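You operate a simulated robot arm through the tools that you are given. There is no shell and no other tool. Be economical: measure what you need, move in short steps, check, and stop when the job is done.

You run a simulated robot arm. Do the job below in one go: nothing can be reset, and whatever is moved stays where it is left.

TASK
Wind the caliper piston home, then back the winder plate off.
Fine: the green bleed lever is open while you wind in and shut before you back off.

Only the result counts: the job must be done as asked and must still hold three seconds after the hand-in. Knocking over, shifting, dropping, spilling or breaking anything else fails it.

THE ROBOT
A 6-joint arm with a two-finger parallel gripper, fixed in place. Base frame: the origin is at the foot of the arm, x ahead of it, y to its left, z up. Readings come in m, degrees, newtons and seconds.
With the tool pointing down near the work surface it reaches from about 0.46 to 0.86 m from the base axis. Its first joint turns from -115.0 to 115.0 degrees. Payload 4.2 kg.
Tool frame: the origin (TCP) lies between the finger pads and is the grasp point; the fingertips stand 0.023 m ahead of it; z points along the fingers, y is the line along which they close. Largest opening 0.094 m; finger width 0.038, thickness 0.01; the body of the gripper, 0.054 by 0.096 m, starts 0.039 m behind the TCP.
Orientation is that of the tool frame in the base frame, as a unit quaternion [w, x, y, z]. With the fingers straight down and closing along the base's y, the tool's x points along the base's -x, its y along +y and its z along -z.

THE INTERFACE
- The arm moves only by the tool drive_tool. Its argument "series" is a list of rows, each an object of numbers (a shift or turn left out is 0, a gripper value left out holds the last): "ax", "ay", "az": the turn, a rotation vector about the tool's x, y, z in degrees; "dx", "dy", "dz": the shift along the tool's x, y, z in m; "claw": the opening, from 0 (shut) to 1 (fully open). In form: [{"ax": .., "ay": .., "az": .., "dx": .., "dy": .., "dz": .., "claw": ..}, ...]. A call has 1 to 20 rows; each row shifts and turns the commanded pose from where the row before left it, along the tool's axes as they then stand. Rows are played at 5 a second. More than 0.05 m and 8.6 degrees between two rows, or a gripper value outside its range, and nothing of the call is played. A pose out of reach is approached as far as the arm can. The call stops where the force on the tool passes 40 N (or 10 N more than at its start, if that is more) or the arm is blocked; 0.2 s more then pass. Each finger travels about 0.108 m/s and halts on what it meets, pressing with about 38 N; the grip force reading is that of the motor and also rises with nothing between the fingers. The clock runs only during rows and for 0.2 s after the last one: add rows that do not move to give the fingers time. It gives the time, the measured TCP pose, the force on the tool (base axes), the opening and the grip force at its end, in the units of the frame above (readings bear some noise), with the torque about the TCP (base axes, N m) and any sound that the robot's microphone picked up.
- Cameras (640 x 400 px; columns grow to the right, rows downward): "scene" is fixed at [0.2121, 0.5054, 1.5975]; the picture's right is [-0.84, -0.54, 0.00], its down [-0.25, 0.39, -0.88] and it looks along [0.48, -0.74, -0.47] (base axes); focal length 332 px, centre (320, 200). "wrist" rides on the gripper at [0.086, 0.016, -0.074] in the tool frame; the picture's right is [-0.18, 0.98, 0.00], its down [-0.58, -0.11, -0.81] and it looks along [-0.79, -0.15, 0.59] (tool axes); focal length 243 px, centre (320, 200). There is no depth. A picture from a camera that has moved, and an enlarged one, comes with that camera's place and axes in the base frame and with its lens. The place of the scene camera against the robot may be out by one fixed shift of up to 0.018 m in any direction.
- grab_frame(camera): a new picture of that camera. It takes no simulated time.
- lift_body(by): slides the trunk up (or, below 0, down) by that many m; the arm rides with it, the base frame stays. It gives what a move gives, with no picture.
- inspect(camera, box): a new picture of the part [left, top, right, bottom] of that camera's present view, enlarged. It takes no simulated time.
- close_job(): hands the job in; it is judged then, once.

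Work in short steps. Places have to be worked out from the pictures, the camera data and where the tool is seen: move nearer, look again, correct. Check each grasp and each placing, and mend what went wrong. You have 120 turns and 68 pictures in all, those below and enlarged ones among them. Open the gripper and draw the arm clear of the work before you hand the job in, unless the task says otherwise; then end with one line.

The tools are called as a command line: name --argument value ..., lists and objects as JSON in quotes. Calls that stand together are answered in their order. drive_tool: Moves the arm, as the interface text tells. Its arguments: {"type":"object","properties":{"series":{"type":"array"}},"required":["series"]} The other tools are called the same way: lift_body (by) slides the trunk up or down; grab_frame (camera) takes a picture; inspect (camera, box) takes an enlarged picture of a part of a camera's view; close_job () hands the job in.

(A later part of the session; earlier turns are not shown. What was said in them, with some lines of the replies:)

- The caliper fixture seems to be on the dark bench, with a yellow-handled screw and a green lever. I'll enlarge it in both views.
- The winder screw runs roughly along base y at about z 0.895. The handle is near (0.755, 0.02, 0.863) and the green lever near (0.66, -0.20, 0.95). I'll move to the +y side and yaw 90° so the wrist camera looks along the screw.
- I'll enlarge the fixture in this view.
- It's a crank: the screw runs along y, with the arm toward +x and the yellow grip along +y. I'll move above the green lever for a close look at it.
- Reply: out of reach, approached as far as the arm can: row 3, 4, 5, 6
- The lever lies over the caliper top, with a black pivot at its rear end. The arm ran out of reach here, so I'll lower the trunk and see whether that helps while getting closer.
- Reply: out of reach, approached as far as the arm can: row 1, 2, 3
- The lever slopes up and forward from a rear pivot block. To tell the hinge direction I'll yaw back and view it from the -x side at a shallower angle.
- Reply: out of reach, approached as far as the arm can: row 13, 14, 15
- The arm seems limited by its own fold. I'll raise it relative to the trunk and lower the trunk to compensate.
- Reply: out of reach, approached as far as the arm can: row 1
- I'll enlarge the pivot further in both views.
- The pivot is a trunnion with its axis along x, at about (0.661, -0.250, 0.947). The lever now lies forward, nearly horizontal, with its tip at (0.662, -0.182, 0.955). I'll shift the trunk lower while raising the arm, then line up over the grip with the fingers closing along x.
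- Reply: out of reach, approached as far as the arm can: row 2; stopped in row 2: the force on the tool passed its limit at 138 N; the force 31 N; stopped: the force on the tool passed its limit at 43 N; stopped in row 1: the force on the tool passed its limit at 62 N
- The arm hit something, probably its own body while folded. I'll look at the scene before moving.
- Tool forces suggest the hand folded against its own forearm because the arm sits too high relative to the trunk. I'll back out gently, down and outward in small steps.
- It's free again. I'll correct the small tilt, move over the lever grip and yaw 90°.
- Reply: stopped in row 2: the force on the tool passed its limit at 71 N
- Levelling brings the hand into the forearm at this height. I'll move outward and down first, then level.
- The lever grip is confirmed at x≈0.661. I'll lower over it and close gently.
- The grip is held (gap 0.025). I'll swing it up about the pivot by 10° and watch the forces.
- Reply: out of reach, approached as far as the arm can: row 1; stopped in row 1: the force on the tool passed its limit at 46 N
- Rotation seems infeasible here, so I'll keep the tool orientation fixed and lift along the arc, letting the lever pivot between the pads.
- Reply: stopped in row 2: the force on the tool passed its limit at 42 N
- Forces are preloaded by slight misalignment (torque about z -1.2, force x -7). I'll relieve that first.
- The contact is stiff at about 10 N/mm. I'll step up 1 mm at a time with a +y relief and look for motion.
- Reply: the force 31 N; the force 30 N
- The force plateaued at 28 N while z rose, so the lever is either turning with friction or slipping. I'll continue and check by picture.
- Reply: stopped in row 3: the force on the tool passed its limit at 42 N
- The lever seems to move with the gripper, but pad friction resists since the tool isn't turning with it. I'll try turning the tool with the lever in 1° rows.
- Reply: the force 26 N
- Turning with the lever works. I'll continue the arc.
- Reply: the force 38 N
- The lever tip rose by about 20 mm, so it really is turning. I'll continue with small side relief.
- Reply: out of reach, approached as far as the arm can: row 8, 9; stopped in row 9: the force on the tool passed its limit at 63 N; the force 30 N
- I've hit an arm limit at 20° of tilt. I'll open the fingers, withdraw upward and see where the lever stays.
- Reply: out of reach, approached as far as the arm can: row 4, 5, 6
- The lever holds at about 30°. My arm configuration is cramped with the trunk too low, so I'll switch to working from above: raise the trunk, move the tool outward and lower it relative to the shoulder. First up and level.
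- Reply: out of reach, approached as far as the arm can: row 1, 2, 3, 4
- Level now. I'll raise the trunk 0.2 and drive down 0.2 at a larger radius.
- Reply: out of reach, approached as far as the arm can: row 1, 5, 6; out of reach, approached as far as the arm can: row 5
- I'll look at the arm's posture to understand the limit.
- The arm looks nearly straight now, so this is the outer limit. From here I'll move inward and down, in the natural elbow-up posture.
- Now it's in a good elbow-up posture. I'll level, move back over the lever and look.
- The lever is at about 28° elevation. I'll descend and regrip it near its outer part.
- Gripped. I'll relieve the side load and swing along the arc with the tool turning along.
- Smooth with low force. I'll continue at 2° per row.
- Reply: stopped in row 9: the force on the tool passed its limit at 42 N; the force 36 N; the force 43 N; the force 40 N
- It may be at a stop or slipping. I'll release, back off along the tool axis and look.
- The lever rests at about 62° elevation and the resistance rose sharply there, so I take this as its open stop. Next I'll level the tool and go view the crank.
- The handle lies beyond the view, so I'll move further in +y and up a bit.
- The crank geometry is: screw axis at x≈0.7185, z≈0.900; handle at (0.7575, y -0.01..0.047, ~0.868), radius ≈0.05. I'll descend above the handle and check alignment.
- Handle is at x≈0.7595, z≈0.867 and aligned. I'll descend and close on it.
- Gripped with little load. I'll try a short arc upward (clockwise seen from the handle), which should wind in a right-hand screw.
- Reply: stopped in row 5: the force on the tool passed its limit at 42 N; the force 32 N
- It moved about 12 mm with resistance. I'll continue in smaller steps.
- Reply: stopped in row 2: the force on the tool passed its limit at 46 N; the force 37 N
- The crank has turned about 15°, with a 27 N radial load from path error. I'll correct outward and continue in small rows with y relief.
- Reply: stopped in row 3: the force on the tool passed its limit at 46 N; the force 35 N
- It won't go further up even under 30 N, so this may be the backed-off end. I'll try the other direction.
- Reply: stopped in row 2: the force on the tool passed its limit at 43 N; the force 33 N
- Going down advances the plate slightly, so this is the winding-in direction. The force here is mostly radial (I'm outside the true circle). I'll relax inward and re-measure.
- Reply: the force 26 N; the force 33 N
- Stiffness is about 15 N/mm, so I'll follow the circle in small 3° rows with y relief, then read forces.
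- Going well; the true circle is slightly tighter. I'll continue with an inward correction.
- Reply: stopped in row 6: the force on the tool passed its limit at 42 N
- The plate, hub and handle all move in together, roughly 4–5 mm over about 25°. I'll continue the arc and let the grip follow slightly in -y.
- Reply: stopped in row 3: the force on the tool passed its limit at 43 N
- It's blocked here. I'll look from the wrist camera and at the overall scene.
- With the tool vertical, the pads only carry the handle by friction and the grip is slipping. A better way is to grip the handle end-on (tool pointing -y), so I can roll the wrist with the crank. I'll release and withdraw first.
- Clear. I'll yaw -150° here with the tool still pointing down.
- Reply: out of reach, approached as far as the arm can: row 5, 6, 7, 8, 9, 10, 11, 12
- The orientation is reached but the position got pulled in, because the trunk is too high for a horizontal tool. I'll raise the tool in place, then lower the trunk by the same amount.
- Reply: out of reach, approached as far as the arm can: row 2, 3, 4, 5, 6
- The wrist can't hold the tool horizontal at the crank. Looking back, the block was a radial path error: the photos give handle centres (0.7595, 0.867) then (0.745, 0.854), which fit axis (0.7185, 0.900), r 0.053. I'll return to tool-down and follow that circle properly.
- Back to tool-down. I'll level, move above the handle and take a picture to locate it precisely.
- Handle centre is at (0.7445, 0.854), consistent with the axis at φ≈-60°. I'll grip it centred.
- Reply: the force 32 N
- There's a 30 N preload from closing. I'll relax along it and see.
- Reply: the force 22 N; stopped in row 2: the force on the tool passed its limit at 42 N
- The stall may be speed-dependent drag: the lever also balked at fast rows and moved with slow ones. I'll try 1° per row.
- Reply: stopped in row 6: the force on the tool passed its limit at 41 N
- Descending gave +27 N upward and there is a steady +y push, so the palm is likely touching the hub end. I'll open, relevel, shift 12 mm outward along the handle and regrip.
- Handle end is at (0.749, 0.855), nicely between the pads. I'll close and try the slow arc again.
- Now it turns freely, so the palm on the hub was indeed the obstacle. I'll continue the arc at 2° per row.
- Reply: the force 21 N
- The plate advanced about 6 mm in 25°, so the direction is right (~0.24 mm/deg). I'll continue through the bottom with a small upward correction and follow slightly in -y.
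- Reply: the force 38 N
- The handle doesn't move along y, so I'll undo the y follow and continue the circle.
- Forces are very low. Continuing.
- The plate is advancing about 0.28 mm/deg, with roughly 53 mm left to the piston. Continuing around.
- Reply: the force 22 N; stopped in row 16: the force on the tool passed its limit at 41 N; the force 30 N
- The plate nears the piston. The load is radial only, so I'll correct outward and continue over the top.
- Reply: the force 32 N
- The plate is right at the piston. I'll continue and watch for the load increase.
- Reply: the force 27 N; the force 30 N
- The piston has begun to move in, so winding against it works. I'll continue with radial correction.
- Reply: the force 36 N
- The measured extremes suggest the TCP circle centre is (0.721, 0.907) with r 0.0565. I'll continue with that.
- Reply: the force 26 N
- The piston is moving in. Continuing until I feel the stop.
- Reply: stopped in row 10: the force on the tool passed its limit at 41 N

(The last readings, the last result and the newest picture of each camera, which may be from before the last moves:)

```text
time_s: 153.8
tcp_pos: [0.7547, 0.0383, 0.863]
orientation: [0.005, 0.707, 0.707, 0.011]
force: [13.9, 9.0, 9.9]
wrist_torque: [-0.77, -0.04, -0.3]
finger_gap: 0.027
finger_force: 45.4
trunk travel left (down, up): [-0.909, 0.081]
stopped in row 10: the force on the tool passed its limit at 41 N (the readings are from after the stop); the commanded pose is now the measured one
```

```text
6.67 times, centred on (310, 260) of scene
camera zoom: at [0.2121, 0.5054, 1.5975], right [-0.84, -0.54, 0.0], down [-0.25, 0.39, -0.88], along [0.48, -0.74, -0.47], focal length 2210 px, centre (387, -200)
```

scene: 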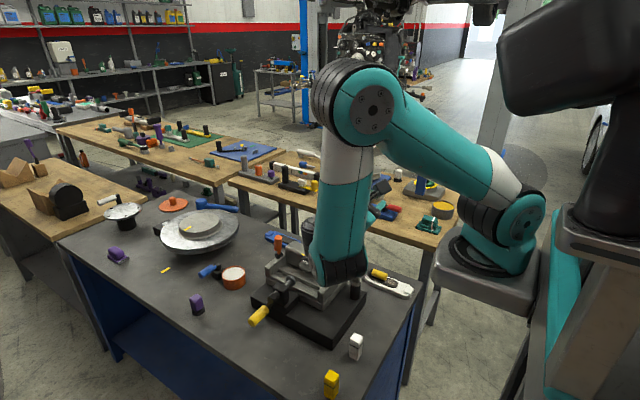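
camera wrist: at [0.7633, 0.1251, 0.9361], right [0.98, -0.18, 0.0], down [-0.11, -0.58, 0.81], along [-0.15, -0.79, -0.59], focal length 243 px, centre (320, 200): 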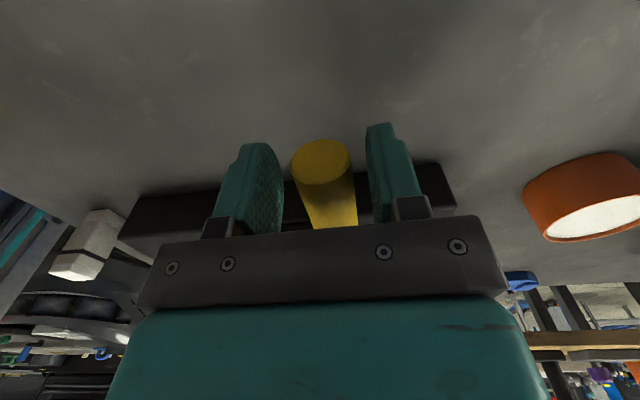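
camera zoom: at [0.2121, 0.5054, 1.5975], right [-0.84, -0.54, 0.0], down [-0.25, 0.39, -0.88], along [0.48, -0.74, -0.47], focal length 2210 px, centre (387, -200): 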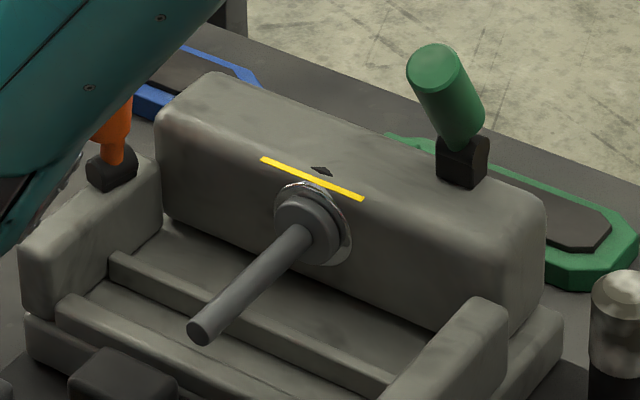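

It's blocked again with the tool tilting. This may be home, but to rule out palm-hub contact I'll open, relevel, regrip slightly further out and try again.

drive_tool --series '[{"claw": 0.45}, {}, {"ax": 1.3, "ay": 0.3, "dx": 0.003}, {"dx": 0.003}, {}, {"claw": 0.2}, {}, {}]'

drive_tool --series '[{"dy": -0.0008, "dz": 0.0007}, {"dy": -0.0008, "dz": 0.0007}, {"dy": -0.0008, "dz": 0.0006}, {"dy": -0.0008, "dz": 0.0006}, {"dy": -0.0008, "dz": 0.0006}, {"dy": -0.0008, "dz": 0.0005}, {}]'

```text
time_s: 155.6
tcp_pos: [0.7543, 0.0419, 0.8607]
orientation: [-0.006, 0.707, 0.707, 0.003]
force: [30.6, -0.6, -6.0]
wrist_torque: [0.36, 0.0, 0.47]
finger_gap: 0.0271
finger_force: 45.2
trunk travel left (down, up): [-0.909, 0.081]
```

```text
time_s: 157.0
tcp_pos: [0.7551, 0.0419, 0.861]
orientation: [-0.001, 0.707, 0.708, 0.011]
force: [24.1, 10.3, -5.1]
wrist_torque: [-0.27, -0.02, 0.02]
finger_gap: 0.0272
finger_force: 44.8
trunk travel left (down, up): [-0.909, 0.081]
stopped in row 6: the force on the tool passed its limit at 42 N (the readings are from after the stop); the commanded pose is now the measured one
```

inspect --camera "scene" --box '[290, 245, 326, 272]'

```text
14.81 times, centred on (308, 258) of scene
camera zoom: at [0.2121, 0.5054, 1.5975], right [-0.84, -0.54, 0.0], down [-0.25, 0.39, -0.88], along [0.48, -0.74, -0.47], focal length 4910 px, centre (498, -667)
```

zoom: 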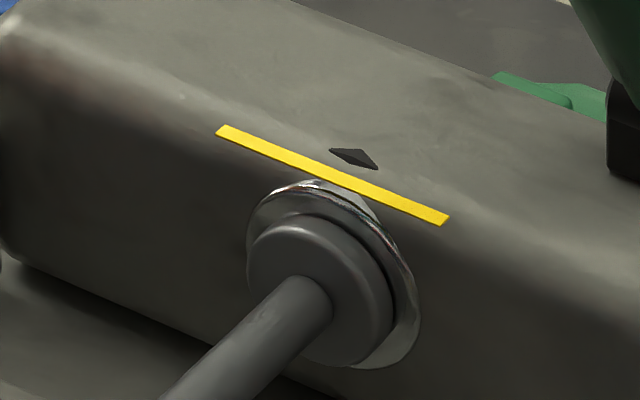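

The piston face is flush at the yellow mark and the crank is firmly stopped, so the piston is home. Next I'll release the crank, lift off, and go shut the green lever by pressing it forward and down with closed fingers.

drive_tool --series '[{"claw": 0.6}, {}, {}, {"dz": -0.03}, {"dz": -0.04}, {"dz": -0.04}, {"dz": -0.04}, {"dz": -0.04}, {"dz": -0.04}, {"dz": -0.03, "claw": 0.0}, {}]'

```text
time_s: 159.4
tcp_pos: [0.749, 0.0373, 1.1181]
orientation: [-0.004, 0.707, 0.707, 0.005]
force: [0.0, 0.3, 0.2]
wrist_torque: [-0.01, -0.02, -0.01]
finger_gap: 0.0002
finger_force: 38.0
trunk travel left (down, up): [-0.909, 0.081]
```

drive_tool --series '[{"ay": -0.7}, {"dx": -0.038, "dy": -0.011}, {"dx": -0.038, "dy": -0.011}, {"dx": -0.038, "dy": -0.011}, {"dx": -0.038, "dy": -0.011}, {"dx": -0.038, "dy": -0.011}, {"dx": -0.038, "dy": -0.011}, {"dx": -0.038, "dy": -0.011}, {"dx": -0.038, "dy": -0.011}, {}]'

inspect --camera "scene" --box '[280, 205, 370, 275]'

```text
time_s: 161.6
tcp_pos: [0.6621, -0.2674, 1.1175]
orientation: [0.001, 0.707, 0.707, 0.002]
force: [0.1, 0.3, -0.1]
wrist_torque: [0.03, -0.02, -0.04]
finger_gap: 0.0001
finger_force: 37.8
trunk travel left (down, up): [-0.909, 0.081]
```

```text
5.71 times, centred on (325, 240) of scene
camera zoom: at [0.2121, 0.5054, 1.5975], right [-0.84, -0.54, 0.0], down [-0.25, 0.39, -0.88], along [0.48, -0.74, -0.47], focal length 1894 px, centre (291, -29)
```

zoom: 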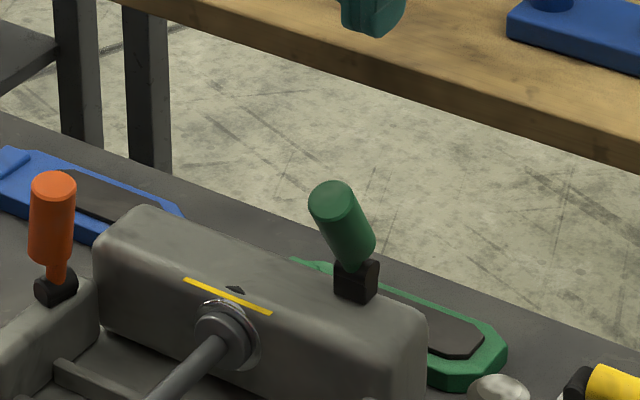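

I'll descend behind the lever and push it forward slowly.

drive_tool --series '[{"dz": 0.035, "dx": -0.003}, {"dz": 0.035}, {"dz": 0.035}, {}, {"dx": 0.006}, {"dx": 0.003}, {"dx": 0.002}, {"dx": 0.0015, "dz": 0.0003}, {"dx": 0.0015, "dz": 0.0005}, {"dx": 0.0015, "dz": 0.0006}, {"dx": 0.0015, "dz": 0.0006}, {"dx": 0.0015, "dz": 0.0006}, {"dx": 0.0015, "dz": 0.0006}, {"dx": 0.0015, "dz": 0.0007}, {}]'

```text
time_s: 164.8
tcp_pos: [0.6625, -0.2494, 1.0087]
orientation: [0.001, 0.707, 0.707, 0.002]
force: [-0.1, -0.5, 1.2]
wrist_torque: [0.01, 0.01, 0.02]
finger_gap: 0.0
finger_force: 38.2
trunk travel left (down, up): [-0.909, 0.081]
```

drive_tool --series '[{"dx": 0.0015, "dz": 0.0006}, {"dx": 0.0015, "dz": 0.0006}, {"dx": 0.0015, "dz": 0.0006}, {"dx": 0.0015, "dz": 0.0007}, {"dx": 0.0015, "dz": 0.0008}, {"dx": 0.0014, "dz": 0.0008}, {"dx": 0.0012, "dz": 0.001}, {"dx": 0.0012, "dz": 0.0012}, {"dx": 0.001, "dz": 0.0012}, {"dx": 0.001, "dz": 0.0014}, {"dx": 0.001, "dz": 0.0014}, {"dx": 0.0008, "dz": 0.0014}, {"dx": 0.0008, "dz": 0.0014}, {"dx": 0.0008, "dz": 0.0014}, {"dx": 0.0008, "dz": 0.0014}, {"dx": 0.0006, "dz": 0.0014}, {}]'

inspect --camera "scene" --box '[280, 205, 370, 275]'

```text
time_s: 168.4
tcp_pos: [0.663, -0.2292, 0.9916]
orientation: [0.0, 0.707, 0.707, 0.002]
force: [0.9, 0.5, 1.7]
wrist_torque: [0.06, -0.03, -0.02]
finger_gap: 0.0
finger_force: 38.2
trunk travel left (down, up): [-0.909, 0.081]
```

```text
5.71 times, centred on (325, 240) of scene
camera zoom: at [0.2121, 0.5054, 1.5975], right [-0.84, -0.54, 0.0], down [-0.25, 0.39, -0.88], along [0.48, -0.74, -0.47], focal length 1894 px, centre (291, -29)
```

zoom: 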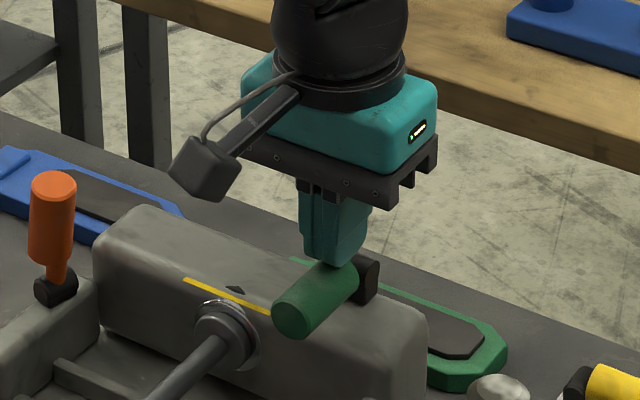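

The lever is nearly flat again. I'll press down gently until it meets its stop.

drive_tool --series '[{"dz": 0.0012, "dx": 0.0003}, {"dz": 0.0012, "dx": 0.0003}, {"dz": 0.0012}, {"dz": 0.0012}, {"dz": 0.0012}, {"dz": 0.0012}, {}]'

```text
time_s: 169.5
tcp_pos: [0.6621, -0.2307, 0.9918]
orientation: [0.001, 0.706, 0.708, 0.003]
force: [-9.9, 14.5, 29.7]
wrist_torque: [0.29, 0.3, -0.01]
finger_gap: 0.0002
finger_force: 38.0
trunk travel left (down, up): [-0.909, 0.081]
stopped in row 5: the force on the tool passed its limit at 43 N (the readings are from after the stop); the commanded pose is now the measured one
```

Stopped firmly; the lever tip is back where it was at the start, so it's shut. Now I'll lift, open and return above the crank handle.

drive_tool --series '[{"dz": -0.03}, {"dz": -0.04}, {"dz": -0.04, "claw": 0.6}, {"dx": 0.039, "dy": 0.013}, {"dx": 0.039, "dy": 0.013}, {"dx": 0.039, "dy": 0.013}, {"dx": 0.039, "dy": 0.013}, {"dx": 0.039, "dy": 0.013}, {"dx": 0.039, "dy": 0.013}, {"dx": 0.039, "dy": 0.014}, {"dz": 0.04}, {"dz": 0.04}, {"dz": 0.03}, {}]'

inspect --camera "wrist" --box '[220, 30, 440, 230]'

```text
time_s: 172.5
tcp_pos: [0.7557, 0.0395, 0.9883]
orientation: [0.0, 0.707, 0.707, 0.003]
force: [0.4, 1.3, -0.1]
wrist_torque: [0.0, 0.02, -0.01]
finger_gap: 0.0563
finger_force: 0.1
trunk travel left (down, up): [-0.909, 0.081]
```

```text
2.00 times, centred on (330, 130) of wrist
camera zoom: at [0.7721, 0.1277, 1.064], right [0.98, -0.18, 0.0], down [-0.11, -0.58, 0.81], along [-0.15, -0.79, -0.59], focal length 485 px, centre (300, 340)
```

zoom: 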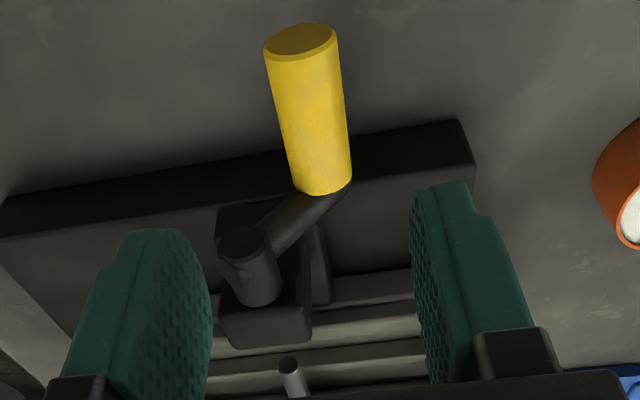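

Handle is at (0.757, 0.864). I'll descend and grip it at y≈0.04, as before.

drive_tool --series '[{"dz": 0.04, "dy": 0.0013}, {"dz": 0.04}, {"dz": 0.025}, {"dz": 0.015}, {}, {"claw": 0.2}, {}, {}, {}]'

```text
time_s: 174.5
tcp_pos: [0.7567, 0.0379, 0.8684]
orientation: [0.002, 0.707, 0.707, 0.002]
force: [3.3, 0.0, -3.6]
wrist_torque: [-0.02, 0.0, 0.03]
finger_gap: 0.0277
finger_force: 45.0
trunk travel left (down, up): [-0.909, 0.081]
```

drive_tool --series '[{"dy": 0.00137, "dz": -0.00137}, {"dy": 0.00132, "dz": -0.00142}, {"dy": 0.00127, "dz": -0.00146}, {"dy": 0.00122, "dz": -0.00151}, {"dy": 0.00117, "dz": -0.00155}, {"dy": 0.00111, "dz": -0.00159}, {"dy": 0.00106, "dz": -0.00163}, {"dy": 0.001, "dz": -0.00166}, {"dy": 0.00094, "dz": -0.0017}, {"dy": 0.00088, "dz": -0.00173}, {}]'

```text
time_s: 176.9
tcp_pos: [0.7688, 0.0403, 0.8843]
orientation: [0.002, 0.707, 0.707, 0.002]
force: [18.7, -6.0, -10.4]
wrist_torque: [-0.15, -0.09, 0.1]
finger_gap: 0.0274
finger_force: 45.4
trunk travel left (down, up): [-0.909, 0.081]
```

It backs off smoothly. I'll continue with radial correction.

drive_tool --series '[{"dy": 0.0016, "dz": 0.0004}, {"dy": 0.00092, "dz": -0.00176}, {"dy": 0.00086, "dz": -0.00179}, {"dy": 0.0008, "dz": -0.00181}, {"dy": 0.00063, "dz": -0.00183}, {"dy": 0.00057, "dz": -0.00186}, {"dy": 0.0005, "dz": -0.00187}, {"dy": 0.00044, "dz": -0.00189}, {"dy": 0.00037, "dz": -0.0019}, {"dy": 0.0003, "dz": -0.00192}, {"dy": 0.00024, "dz": -0.00193}, {"dy": 0.00017, "dz": -0.00193}, {"dy": 0.0001, "dz": -0.00194}, {}]'

inspect --camera "scene" --box '[270, 230, 350, 290]'

```text
time_s: 179.9
tcp_pos: [0.775, 0.0408, 0.9059]
orientation: [0.001, 0.707, 0.707, 0.001]
force: [-12.5, -5.4, -2.0]
wrist_torque: [0.5, 0.1, 0.0]
finger_gap: 0.0275
finger_force: 44.5
trunk travel left (down, up): [-0.909, 0.081]
```

```text
6.67 times, centred on (310, 260) of scene
camera zoom: at [0.2121, 0.5054, 1.5975], right [-0.84, -0.54, 0.0], down [-0.25, 0.39, -0.88], along [0.48, -0.74, -0.47], focal length 2210 px, centre (387, -200)
```

zoom: 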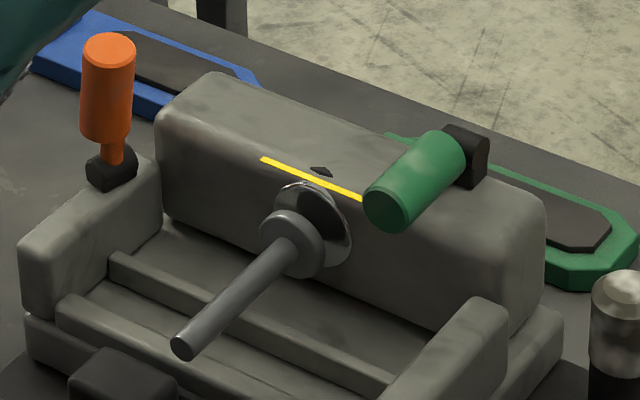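

The piston stays home and the plate retreats. Continuing the back-off.

drive_tool --series '[{"dy": -0.0008, "dz": -0.00194}, {"dy": -3e-05, "dz": -0.00194}, {"dy": -0.0001, "dz": -0.00194}, {"dy": -0.00017, "dz": -0.00193}, {"dy": -0.00024, "dz": -0.00193}, {"dy": -0.0003, "dz": -0.00192}, {"dy": -0.00037, "dz": -0.0019}, {"dy": -0.00044, "dz": -0.00189}, {"dy": -0.0005, "dz": -0.00187}, {"dy": -0.00057, "dz": -0.00186}, {"dy": -0.00063, "dz": -0.00183}, {"dy": -0.0007, "dz": -0.00181}, {"dy": -0.00076, "dz": -0.00179}, {"dy": -0.00082, "dz": -0.00176}, {"dy": -0.00088, "dz": -0.00173}, {}]'

```text
time_s: 183.3
tcp_pos: [0.7694, 0.0393, 0.9345]
orientation: [0.002, 0.707, 0.707, 0.002]
force: [3.1, -5.4, -1.8]
wrist_torque: [0.56, -0.01, 0.01]
finger_gap: 0.0275
finger_force: 44.8
trunk travel left (down, up): [-0.909, 0.081]
```

drive_tool --series '[{"dy": -0.00094, "dz": -0.0017}, {"dy": -0.001, "dz": -0.00166}, {"dy": -0.00106, "dz": -0.00163}, {"dy": -0.00111, "dz": -0.00159}, {"dy": -0.00117, "dz": -0.00155}, {"dy": -0.00122, "dz": -0.00151}, {"dy": -0.00127, "dz": -0.00146}, {"dy": -0.00132, "dz": -0.00142}, {"dy": -0.00137, "dz": -0.00137}, {"dy": -0.00142, "dz": -0.00132}, {"dy": -0.00146, "dz": -0.00127}, {"dy": -0.00151, "dz": -0.00122}, {"dy": -0.00155, "dz": -0.00117}, {"dy": -0.00159, "dz": -0.00111}, {"dy": -0.00163, "dz": -0.00106}, {"dy": -0.00166, "dz": -0.001}, {"dy": -0.0017, "dz": -0.00094}, {"dy": -0.00173, "dz": -0.00088}, {}]'

```text
time_s: 187.3
tcp_pos: [0.7439, 0.0393, 0.9597]
orientation: [0.001, 0.707, 0.707, 0.002]
force: [8.4, -9.7, 17.2]
wrist_torque: [0.03, -0.11, 0.08]
finger_gap: 0.0274
finger_force: 45.4
trunk travel left (down, up): [-0.909, 0.081]
```

drive_tool --series '[{"dy": 0.0005, "dz": -0.0012}, {"dy": -0.00176, "dz": -0.00082}, {"dy": -0.00179, "dz": -0.00076}, {"dy": -0.00181, "dz": -0.0007}, {"dy": -0.00183, "dz": -0.00063}, {"dy": -0.00186, "dz": -0.00057}, {"dy": -0.00187, "dz": -0.0005}, {"dy": -0.00189, "dz": -0.00044}, {"dy": -0.0019, "dz": -0.00037}, {"dy": -0.00192, "dz": -0.0003}, {"dy": -0.00193, "dz": -0.00024}, {"dy": -0.00193, "dz": -0.00017}, {"dy": -0.00194, "dz": -0.0001}, {"dy": -0.00194, "dz": -3e-05}, {"dy": -0.00194, "dz": 3e-05}, {"dy": -0.00194, "dz": 0.0001}, {}]'

```text
time_s: 190.9
tcp_pos: [0.7149, 0.0409, 0.9642]
orientation: [0.001, 0.707, 0.707, 0.001]
force: [2.7, 0.5, -18.7]
wrist_torque: [0.6, -0.03, 0.03]
finger_gap: 0.0275
finger_force: 45.1
trunk travel left (down, up): [-0.909, 0.081]
```

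drive_tool --series '[{"dy": -0.00193, "dz": 0.0013}, {"dy": -0.00193, "dz": 0.00024}, {"dy": -0.00192, "dz": 0.0003}, {"dy": -0.0019, "dz": 0.00037}, {"dy": -0.00189, "dz": 0.00044}, {"dy": -0.00187, "dz": 0.0005}, {"dy": -0.00186, "dz": 0.00057}, {"dy": -0.00183, "dz": 0.00063}, {"dy": -0.00181, "dz": 0.0007}, {"dy": -0.00179, "dz": 0.00076}, {"dy": -0.00176, "dz": 0.00082}, {"dy": -0.00173, "dz": 0.00088}, {"dy": -0.0017, "dz": 0.00094}, {"dy": -0.00166, "dz": 0.001}, {"dy": -0.00163, "dz": 0.00106}, {"dy": -0.00159, "dz": 0.00111}, {"dy": -0.00155, "dz": 0.00117}, {}]'

inspect --camera "scene" --box '[230, 230, 350, 310]'

```text
time_s: 194.7
tcp_pos: [0.6847, 0.0409, 0.9516]
orientation: [0.001, 0.706, 0.708, 0.003]
force: [6.3, 3.3, -5.2]
wrist_torque: [0.01, -0.05, -0.04]
finger_gap: 0.0272
finger_force: 44.7
trunk travel left (down, up): [-0.909, 0.081]
```

```text
5.00 times, centred on (290, 270) of scene
camera zoom: at [0.2121, 0.5054, 1.5975], right [-0.84, -0.54, 0.0], down [-0.25, 0.39, -0.88], along [0.48, -0.74, -0.47], focal length 1657 px, centre (470, -150)
```

zoom: 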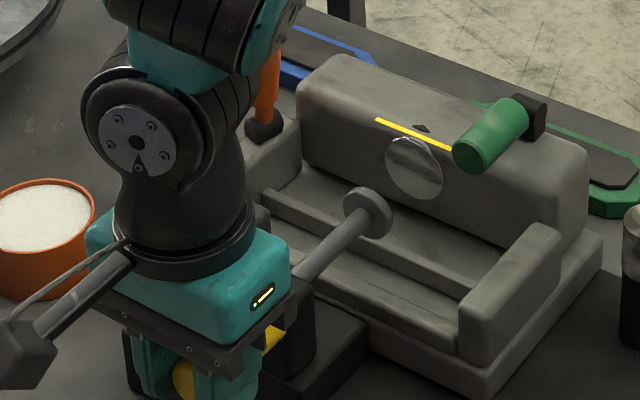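

The piston is flush and the plate is well clear. I'll back it off the rest of the way to its start.

drive_tool --series '[{"dy": -0.00151, "dz": 0.00122}, {"dy": -0.00146, "dz": 0.00127}, {"dy": -0.00142, "dz": 0.00132}, {"dy": -0.00137, "dz": 0.00137}, {"dy": -0.00132, "dz": 0.00142}, {"dy": -0.00127, "dz": 0.00146}, {"dy": -0.00122, "dz": 0.00151}, {"dy": -0.00117, "dz": 0.00155}, {"dy": -0.00111, "dz": 0.00159}, {"dy": -0.00106, "dz": 0.00163}, {"dy": -0.001, "dz": 0.00166}, {"dy": -0.00094, "dz": 0.0017}, {"dy": -0.00088, "dz": 0.00173}, {"dy": -0.00082, "dz": 0.00176}, {"dy": -0.00076, "dz": 0.00179}, {"dy": -0.0007, "dz": 0.00181}, {}]'

```text
time_s: 198.3
tcp_pos: [0.6687, 0.04, 0.9278]
orientation: [0.002, 0.707, 0.707, 0.002]
force: [12.1, -0.8, -3.6]
wrist_torque: [0.07, -0.11, 0.23]
finger_gap: 0.0275
finger_force: 45.1
trunk travel left (down, up): [-0.909, 0.081]
```

drive_tool --series '[{"dy": 0.0002, "dz": 0.00183}, {"dy": -0.00057, "dz": 0.00186}, {"dy": -0.0005, "dz": 0.00187}, {"dy": -0.00044, "dz": 0.00189}, {"dy": -0.00037, "dz": 0.0019}, {"dy": -0.0003, "dz": 0.00192}, {"dy": -0.00024, "dz": 0.00193}, {"dy": -0.00017, "dz": 0.00193}, {"dy": -0.0001, "dz": 0.00194}, {"dy": 0, "dz": 0.00194}, {"dy": 3e-05, "dz": 0.00194}, {"dy": 0.0001, "dz": 0.00194}, {"dy": 0.00017, "dz": 0.00193}, {"dy": 0.00024, "dz": 0.00193}, {"dy": 0.0003, "dz": 0.00192}, {"dy": 0.00037, "dz": 0.0019}, {}]'

```text
time_s: 201.9
tcp_pos: [0.6658, 0.0402, 0.8967]
orientation: [0.003, 0.707, 0.708, 0.003]
force: [12.6, -6.7, 3.2]
wrist_torque: [0.26, -0.1, 0.06]
finger_gap: 0.0272
finger_force: 45.3
trunk travel left (down, up): [-0.909, 0.081]
```

drive_tool --series '[{"dy": 0.0013, "dz": 0.00189}, {"dy": 0.0005, "dz": 0.00187}, {"dy": 0.00057, "dz": 0.00186}, {"dy": 0.00063, "dz": 0.00183}, {"dy": 0.0007, "dz": 0.00181}, {"dy": 0.00076, "dz": 0.00179}, {"dy": 0.00082, "dz": 0.00176}, {"dy": 0.00088, "dz": 0.00173}, {"dy": 0.00094, "dz": 0.0017}, {"dy": 0.001, "dz": 0.00166}, {"dy": 0.00106, "dz": 0.00163}, {"dy": 0.00111, "dz": 0.00159}, {"dy": 0.00117, "dz": 0.00155}, {"dy": 0.00122, "dz": 0.00151}, {"dy": 0.00127, "dz": 0.00146}, {"dy": 0.00132, "dz": 0.00142}, {}]'

```text
time_s: 205.5
tcp_pos: [0.6815, 0.0396, 0.8696]
orientation: [0.001, 0.708, 0.707, 0.003]
force: [1.8, 2.3, 2.5]
wrist_torque: [-0.14, -0.05, 0.03]
finger_gap: 0.0277
finger_force: 45.4
trunk travel left (down, up): [-0.909, 0.081]
```

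drive_tool --series '[{"dy": 0.00137, "dz": 0.00137}, {"dy": 0.00142, "dz": 0.00132}, {"dy": 0.00146, "dz": 0.00127}, {"dy": 0.00151, "dz": 0.00122}, {"dy": 0.00155, "dz": 0.00117}, {"dy": 0.00159, "dz": 0.00111}, {"dy": 0.00163, "dz": 0.00106}, {"dy": 0.00166, "dz": 0.001}, {"dy": 0.0017, "dz": 0.00094}, {"dy": 0.00173, "dz": 0.00088}, {"dy": 0.00176, "dz": 0.00082}, {"dy": 0.00179, "dz": 0.00076}, {"dy": 0.00181, "dz": 0.0007}, {"dy": 0.00183, "dz": 0.00063}, {"dy": 0.00186, "dz": 0.00057}, {"dy": 0.00187, "dz": 0.0005}, {}]'

```text
time_s: 209.1
tcp_pos: [0.7091, 0.0393, 0.8548]
orientation: [0.002, 0.707, 0.707, 0.003]
force: [3.9, -7.1, 18.5]
wrist_torque: [-1.03, 0.03, -0.18]
finger_gap: 0.0273
finger_force: 45.1
trunk travel left (down, up): [-0.909, 0.081]
```

drive_tool --series '[{"dy": 0.00189, "dz": -0.0008}, {"dy": 0.0019, "dz": 0.00037}, {"dy": 0.00192, "dz": 0.0003}, {"dy": 0.00193, "dz": 0.00024}, {"dy": 0.00193, "dz": 0.00017}, {"dy": 0.00194, "dz": 0.0001}, {"dy": 0.00194, "dz": 0}, {"dy": 0.00194, "dz": -5e-05}, {"dy": 0.00194, "dz": -0.0001}, {"dy": 0.00193, "dz": -0.00017}, {"dy": 0.00193, "dz": -0.00024}, {"dy": 0.00192, "dz": -0.0003}, {"dy": 0.0019, "dz": -0.00037}, {"dy": 0.00189, "dz": -0.00044}, {"dy": 0.00187, "dz": -0.0005}, {}]'

inspect --camera "scene" --box '[230, 230, 350, 310]'

```text
time_s: 212.5
tcp_pos: [0.738, 0.0412, 0.8566]
orientation: [0.0, 0.707, 0.707, 0.002]
force: [-5.7, 2.5, 15.9]
wrist_torque: [-0.21, 0.03, -0.15]
finger_gap: 0.0274
finger_force: 44.9
trunk travel left (down, up): [-0.909, 0.081]
```

```text
5.00 times, centred on (290, 270) of scene
camera zoom: at [0.2121, 0.5054, 1.5975], right [-0.84, -0.54, 0.0], down [-0.25, 0.39, -0.88], along [0.48, -0.74, -0.47], focal length 1657 px, centre (470, -150)
```

zoom: 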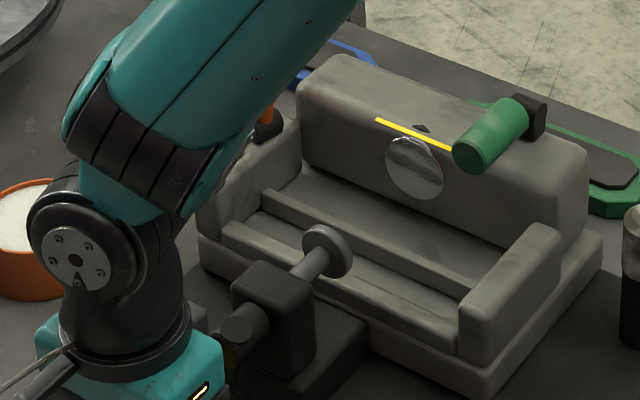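

Almost back to the start. I'll do one more slow arc toward the backed-off end.

drive_tool --series '[{"dy": 0.0015, "dz": -0.0015}, {"dy": 0.00183, "dz": -0.00063}, {"dy": 0.00181, "dz": -0.0007}, {"dy": 0.00179, "dz": -0.00076}, {"dy": 0.00176, "dz": -0.00082}, {"dy": 0.00173, "dz": -0.00088}, {"dy": 0.0017, "dz": -0.00094}, {"dy": 0.00166, "dz": -0.001}, {"dy": 0.00163, "dz": -0.00106}, {"dy": 0.00159, "dz": -0.00111}, {"dy": 0.00155, "dz": -0.00117}, {"dy": 0.00151, "dz": -0.00122}, {"dy": 0.00146, "dz": -0.00127}, {}]'

```text
time_s: 215.5
tcp_pos: [0.7589, 0.041, 0.8699]
orientation: [0.002, 0.707, 0.707, 0.002]
force: [-1.7, 0.2, -0.6]
wrist_torque: [0.22, 0.01, 0.18]
finger_gap: 0.0273
finger_force: 44.9
trunk travel left (down, up): [-0.909, 0.081]
```

drive_tool --series '[{"dy": 0.0007, "dz": -0.0007}, {"dy": 0.0007, "dz": -0.0007}, {"dy": 0.0007, "dz": -0.0007}, {"dy": 0.0006, "dz": -0.0007}, {"dy": 0.0006, "dz": -0.0007}, {"dy": 0.0006, "dz": -0.0007}, {}]'

```text
time_s: 217.1
tcp_pos: [0.7623, 0.0395, 0.8739]
orientation: [0.001, 0.707, 0.708, 0.002]
force: [-5.2, -2.4, 1.5]
wrist_torque: [-0.74, 0.01, -0.23]
finger_gap: 0.0274
finger_force: 44.6
trunk travel left (down, up): [-0.909, 0.081]
```

It's at the start position with low load. I'll release, lift clear and check.

drive_tool --series '[{"claw": 0.7}, {}, {}, {"dz": -0.03}, {"dz": -0.04}, {"dz": -0.04}, {"dz": -0.04}, {"dz": -0.04}, {"dz": -0.04}, {"dx": 0.03, "dz": -0.03}, {}]'

inspect --camera "scene" --box '[220, 210, 370, 320]'

```text
time_s: 219.5
tcp_pos: [0.7593, 0.0685, 1.1329]
orientation: [0.001, 0.707, 0.707, 0.002]
force: [0.6, -0.4, -1.2]
wrist_torque: [0.0, 0.02, -0.01]
finger_gap: 0.0658
finger_force: 0.1
trunk travel left (down, up): [-0.909, 0.081]
```

```text
3.64 times, centred on (295, 265) of scene
camera zoom: at [0.2121, 0.5054, 1.5975], right [-0.84, -0.54, 0.0], down [-0.25, 0.39, -0.88], along [0.48, -0.74, -0.47], focal length 1205 px, centre (411, -36)
```

zoom: 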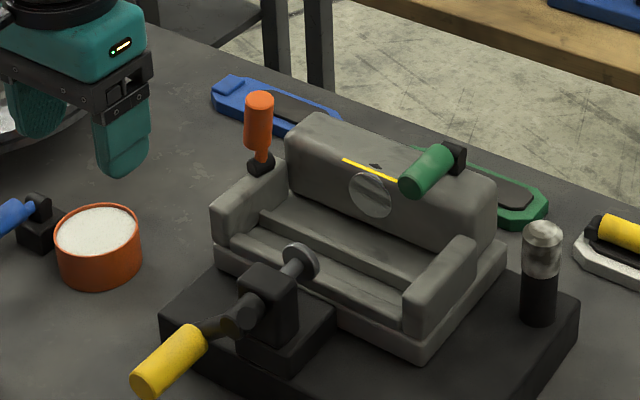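

The piston is flush at its mark, the plate is back at its start, the green lever is down, and nothing else has moved. The arm is clear with the gripper open, so I'm handing in.

close_job

```text
The job is handed in.
```

I wound the piston home with the green bleed lever raised, pressed the lever back down, then backed the winder plate off to its start. The lever has no markings, so I took raised as open and lowered as shut.
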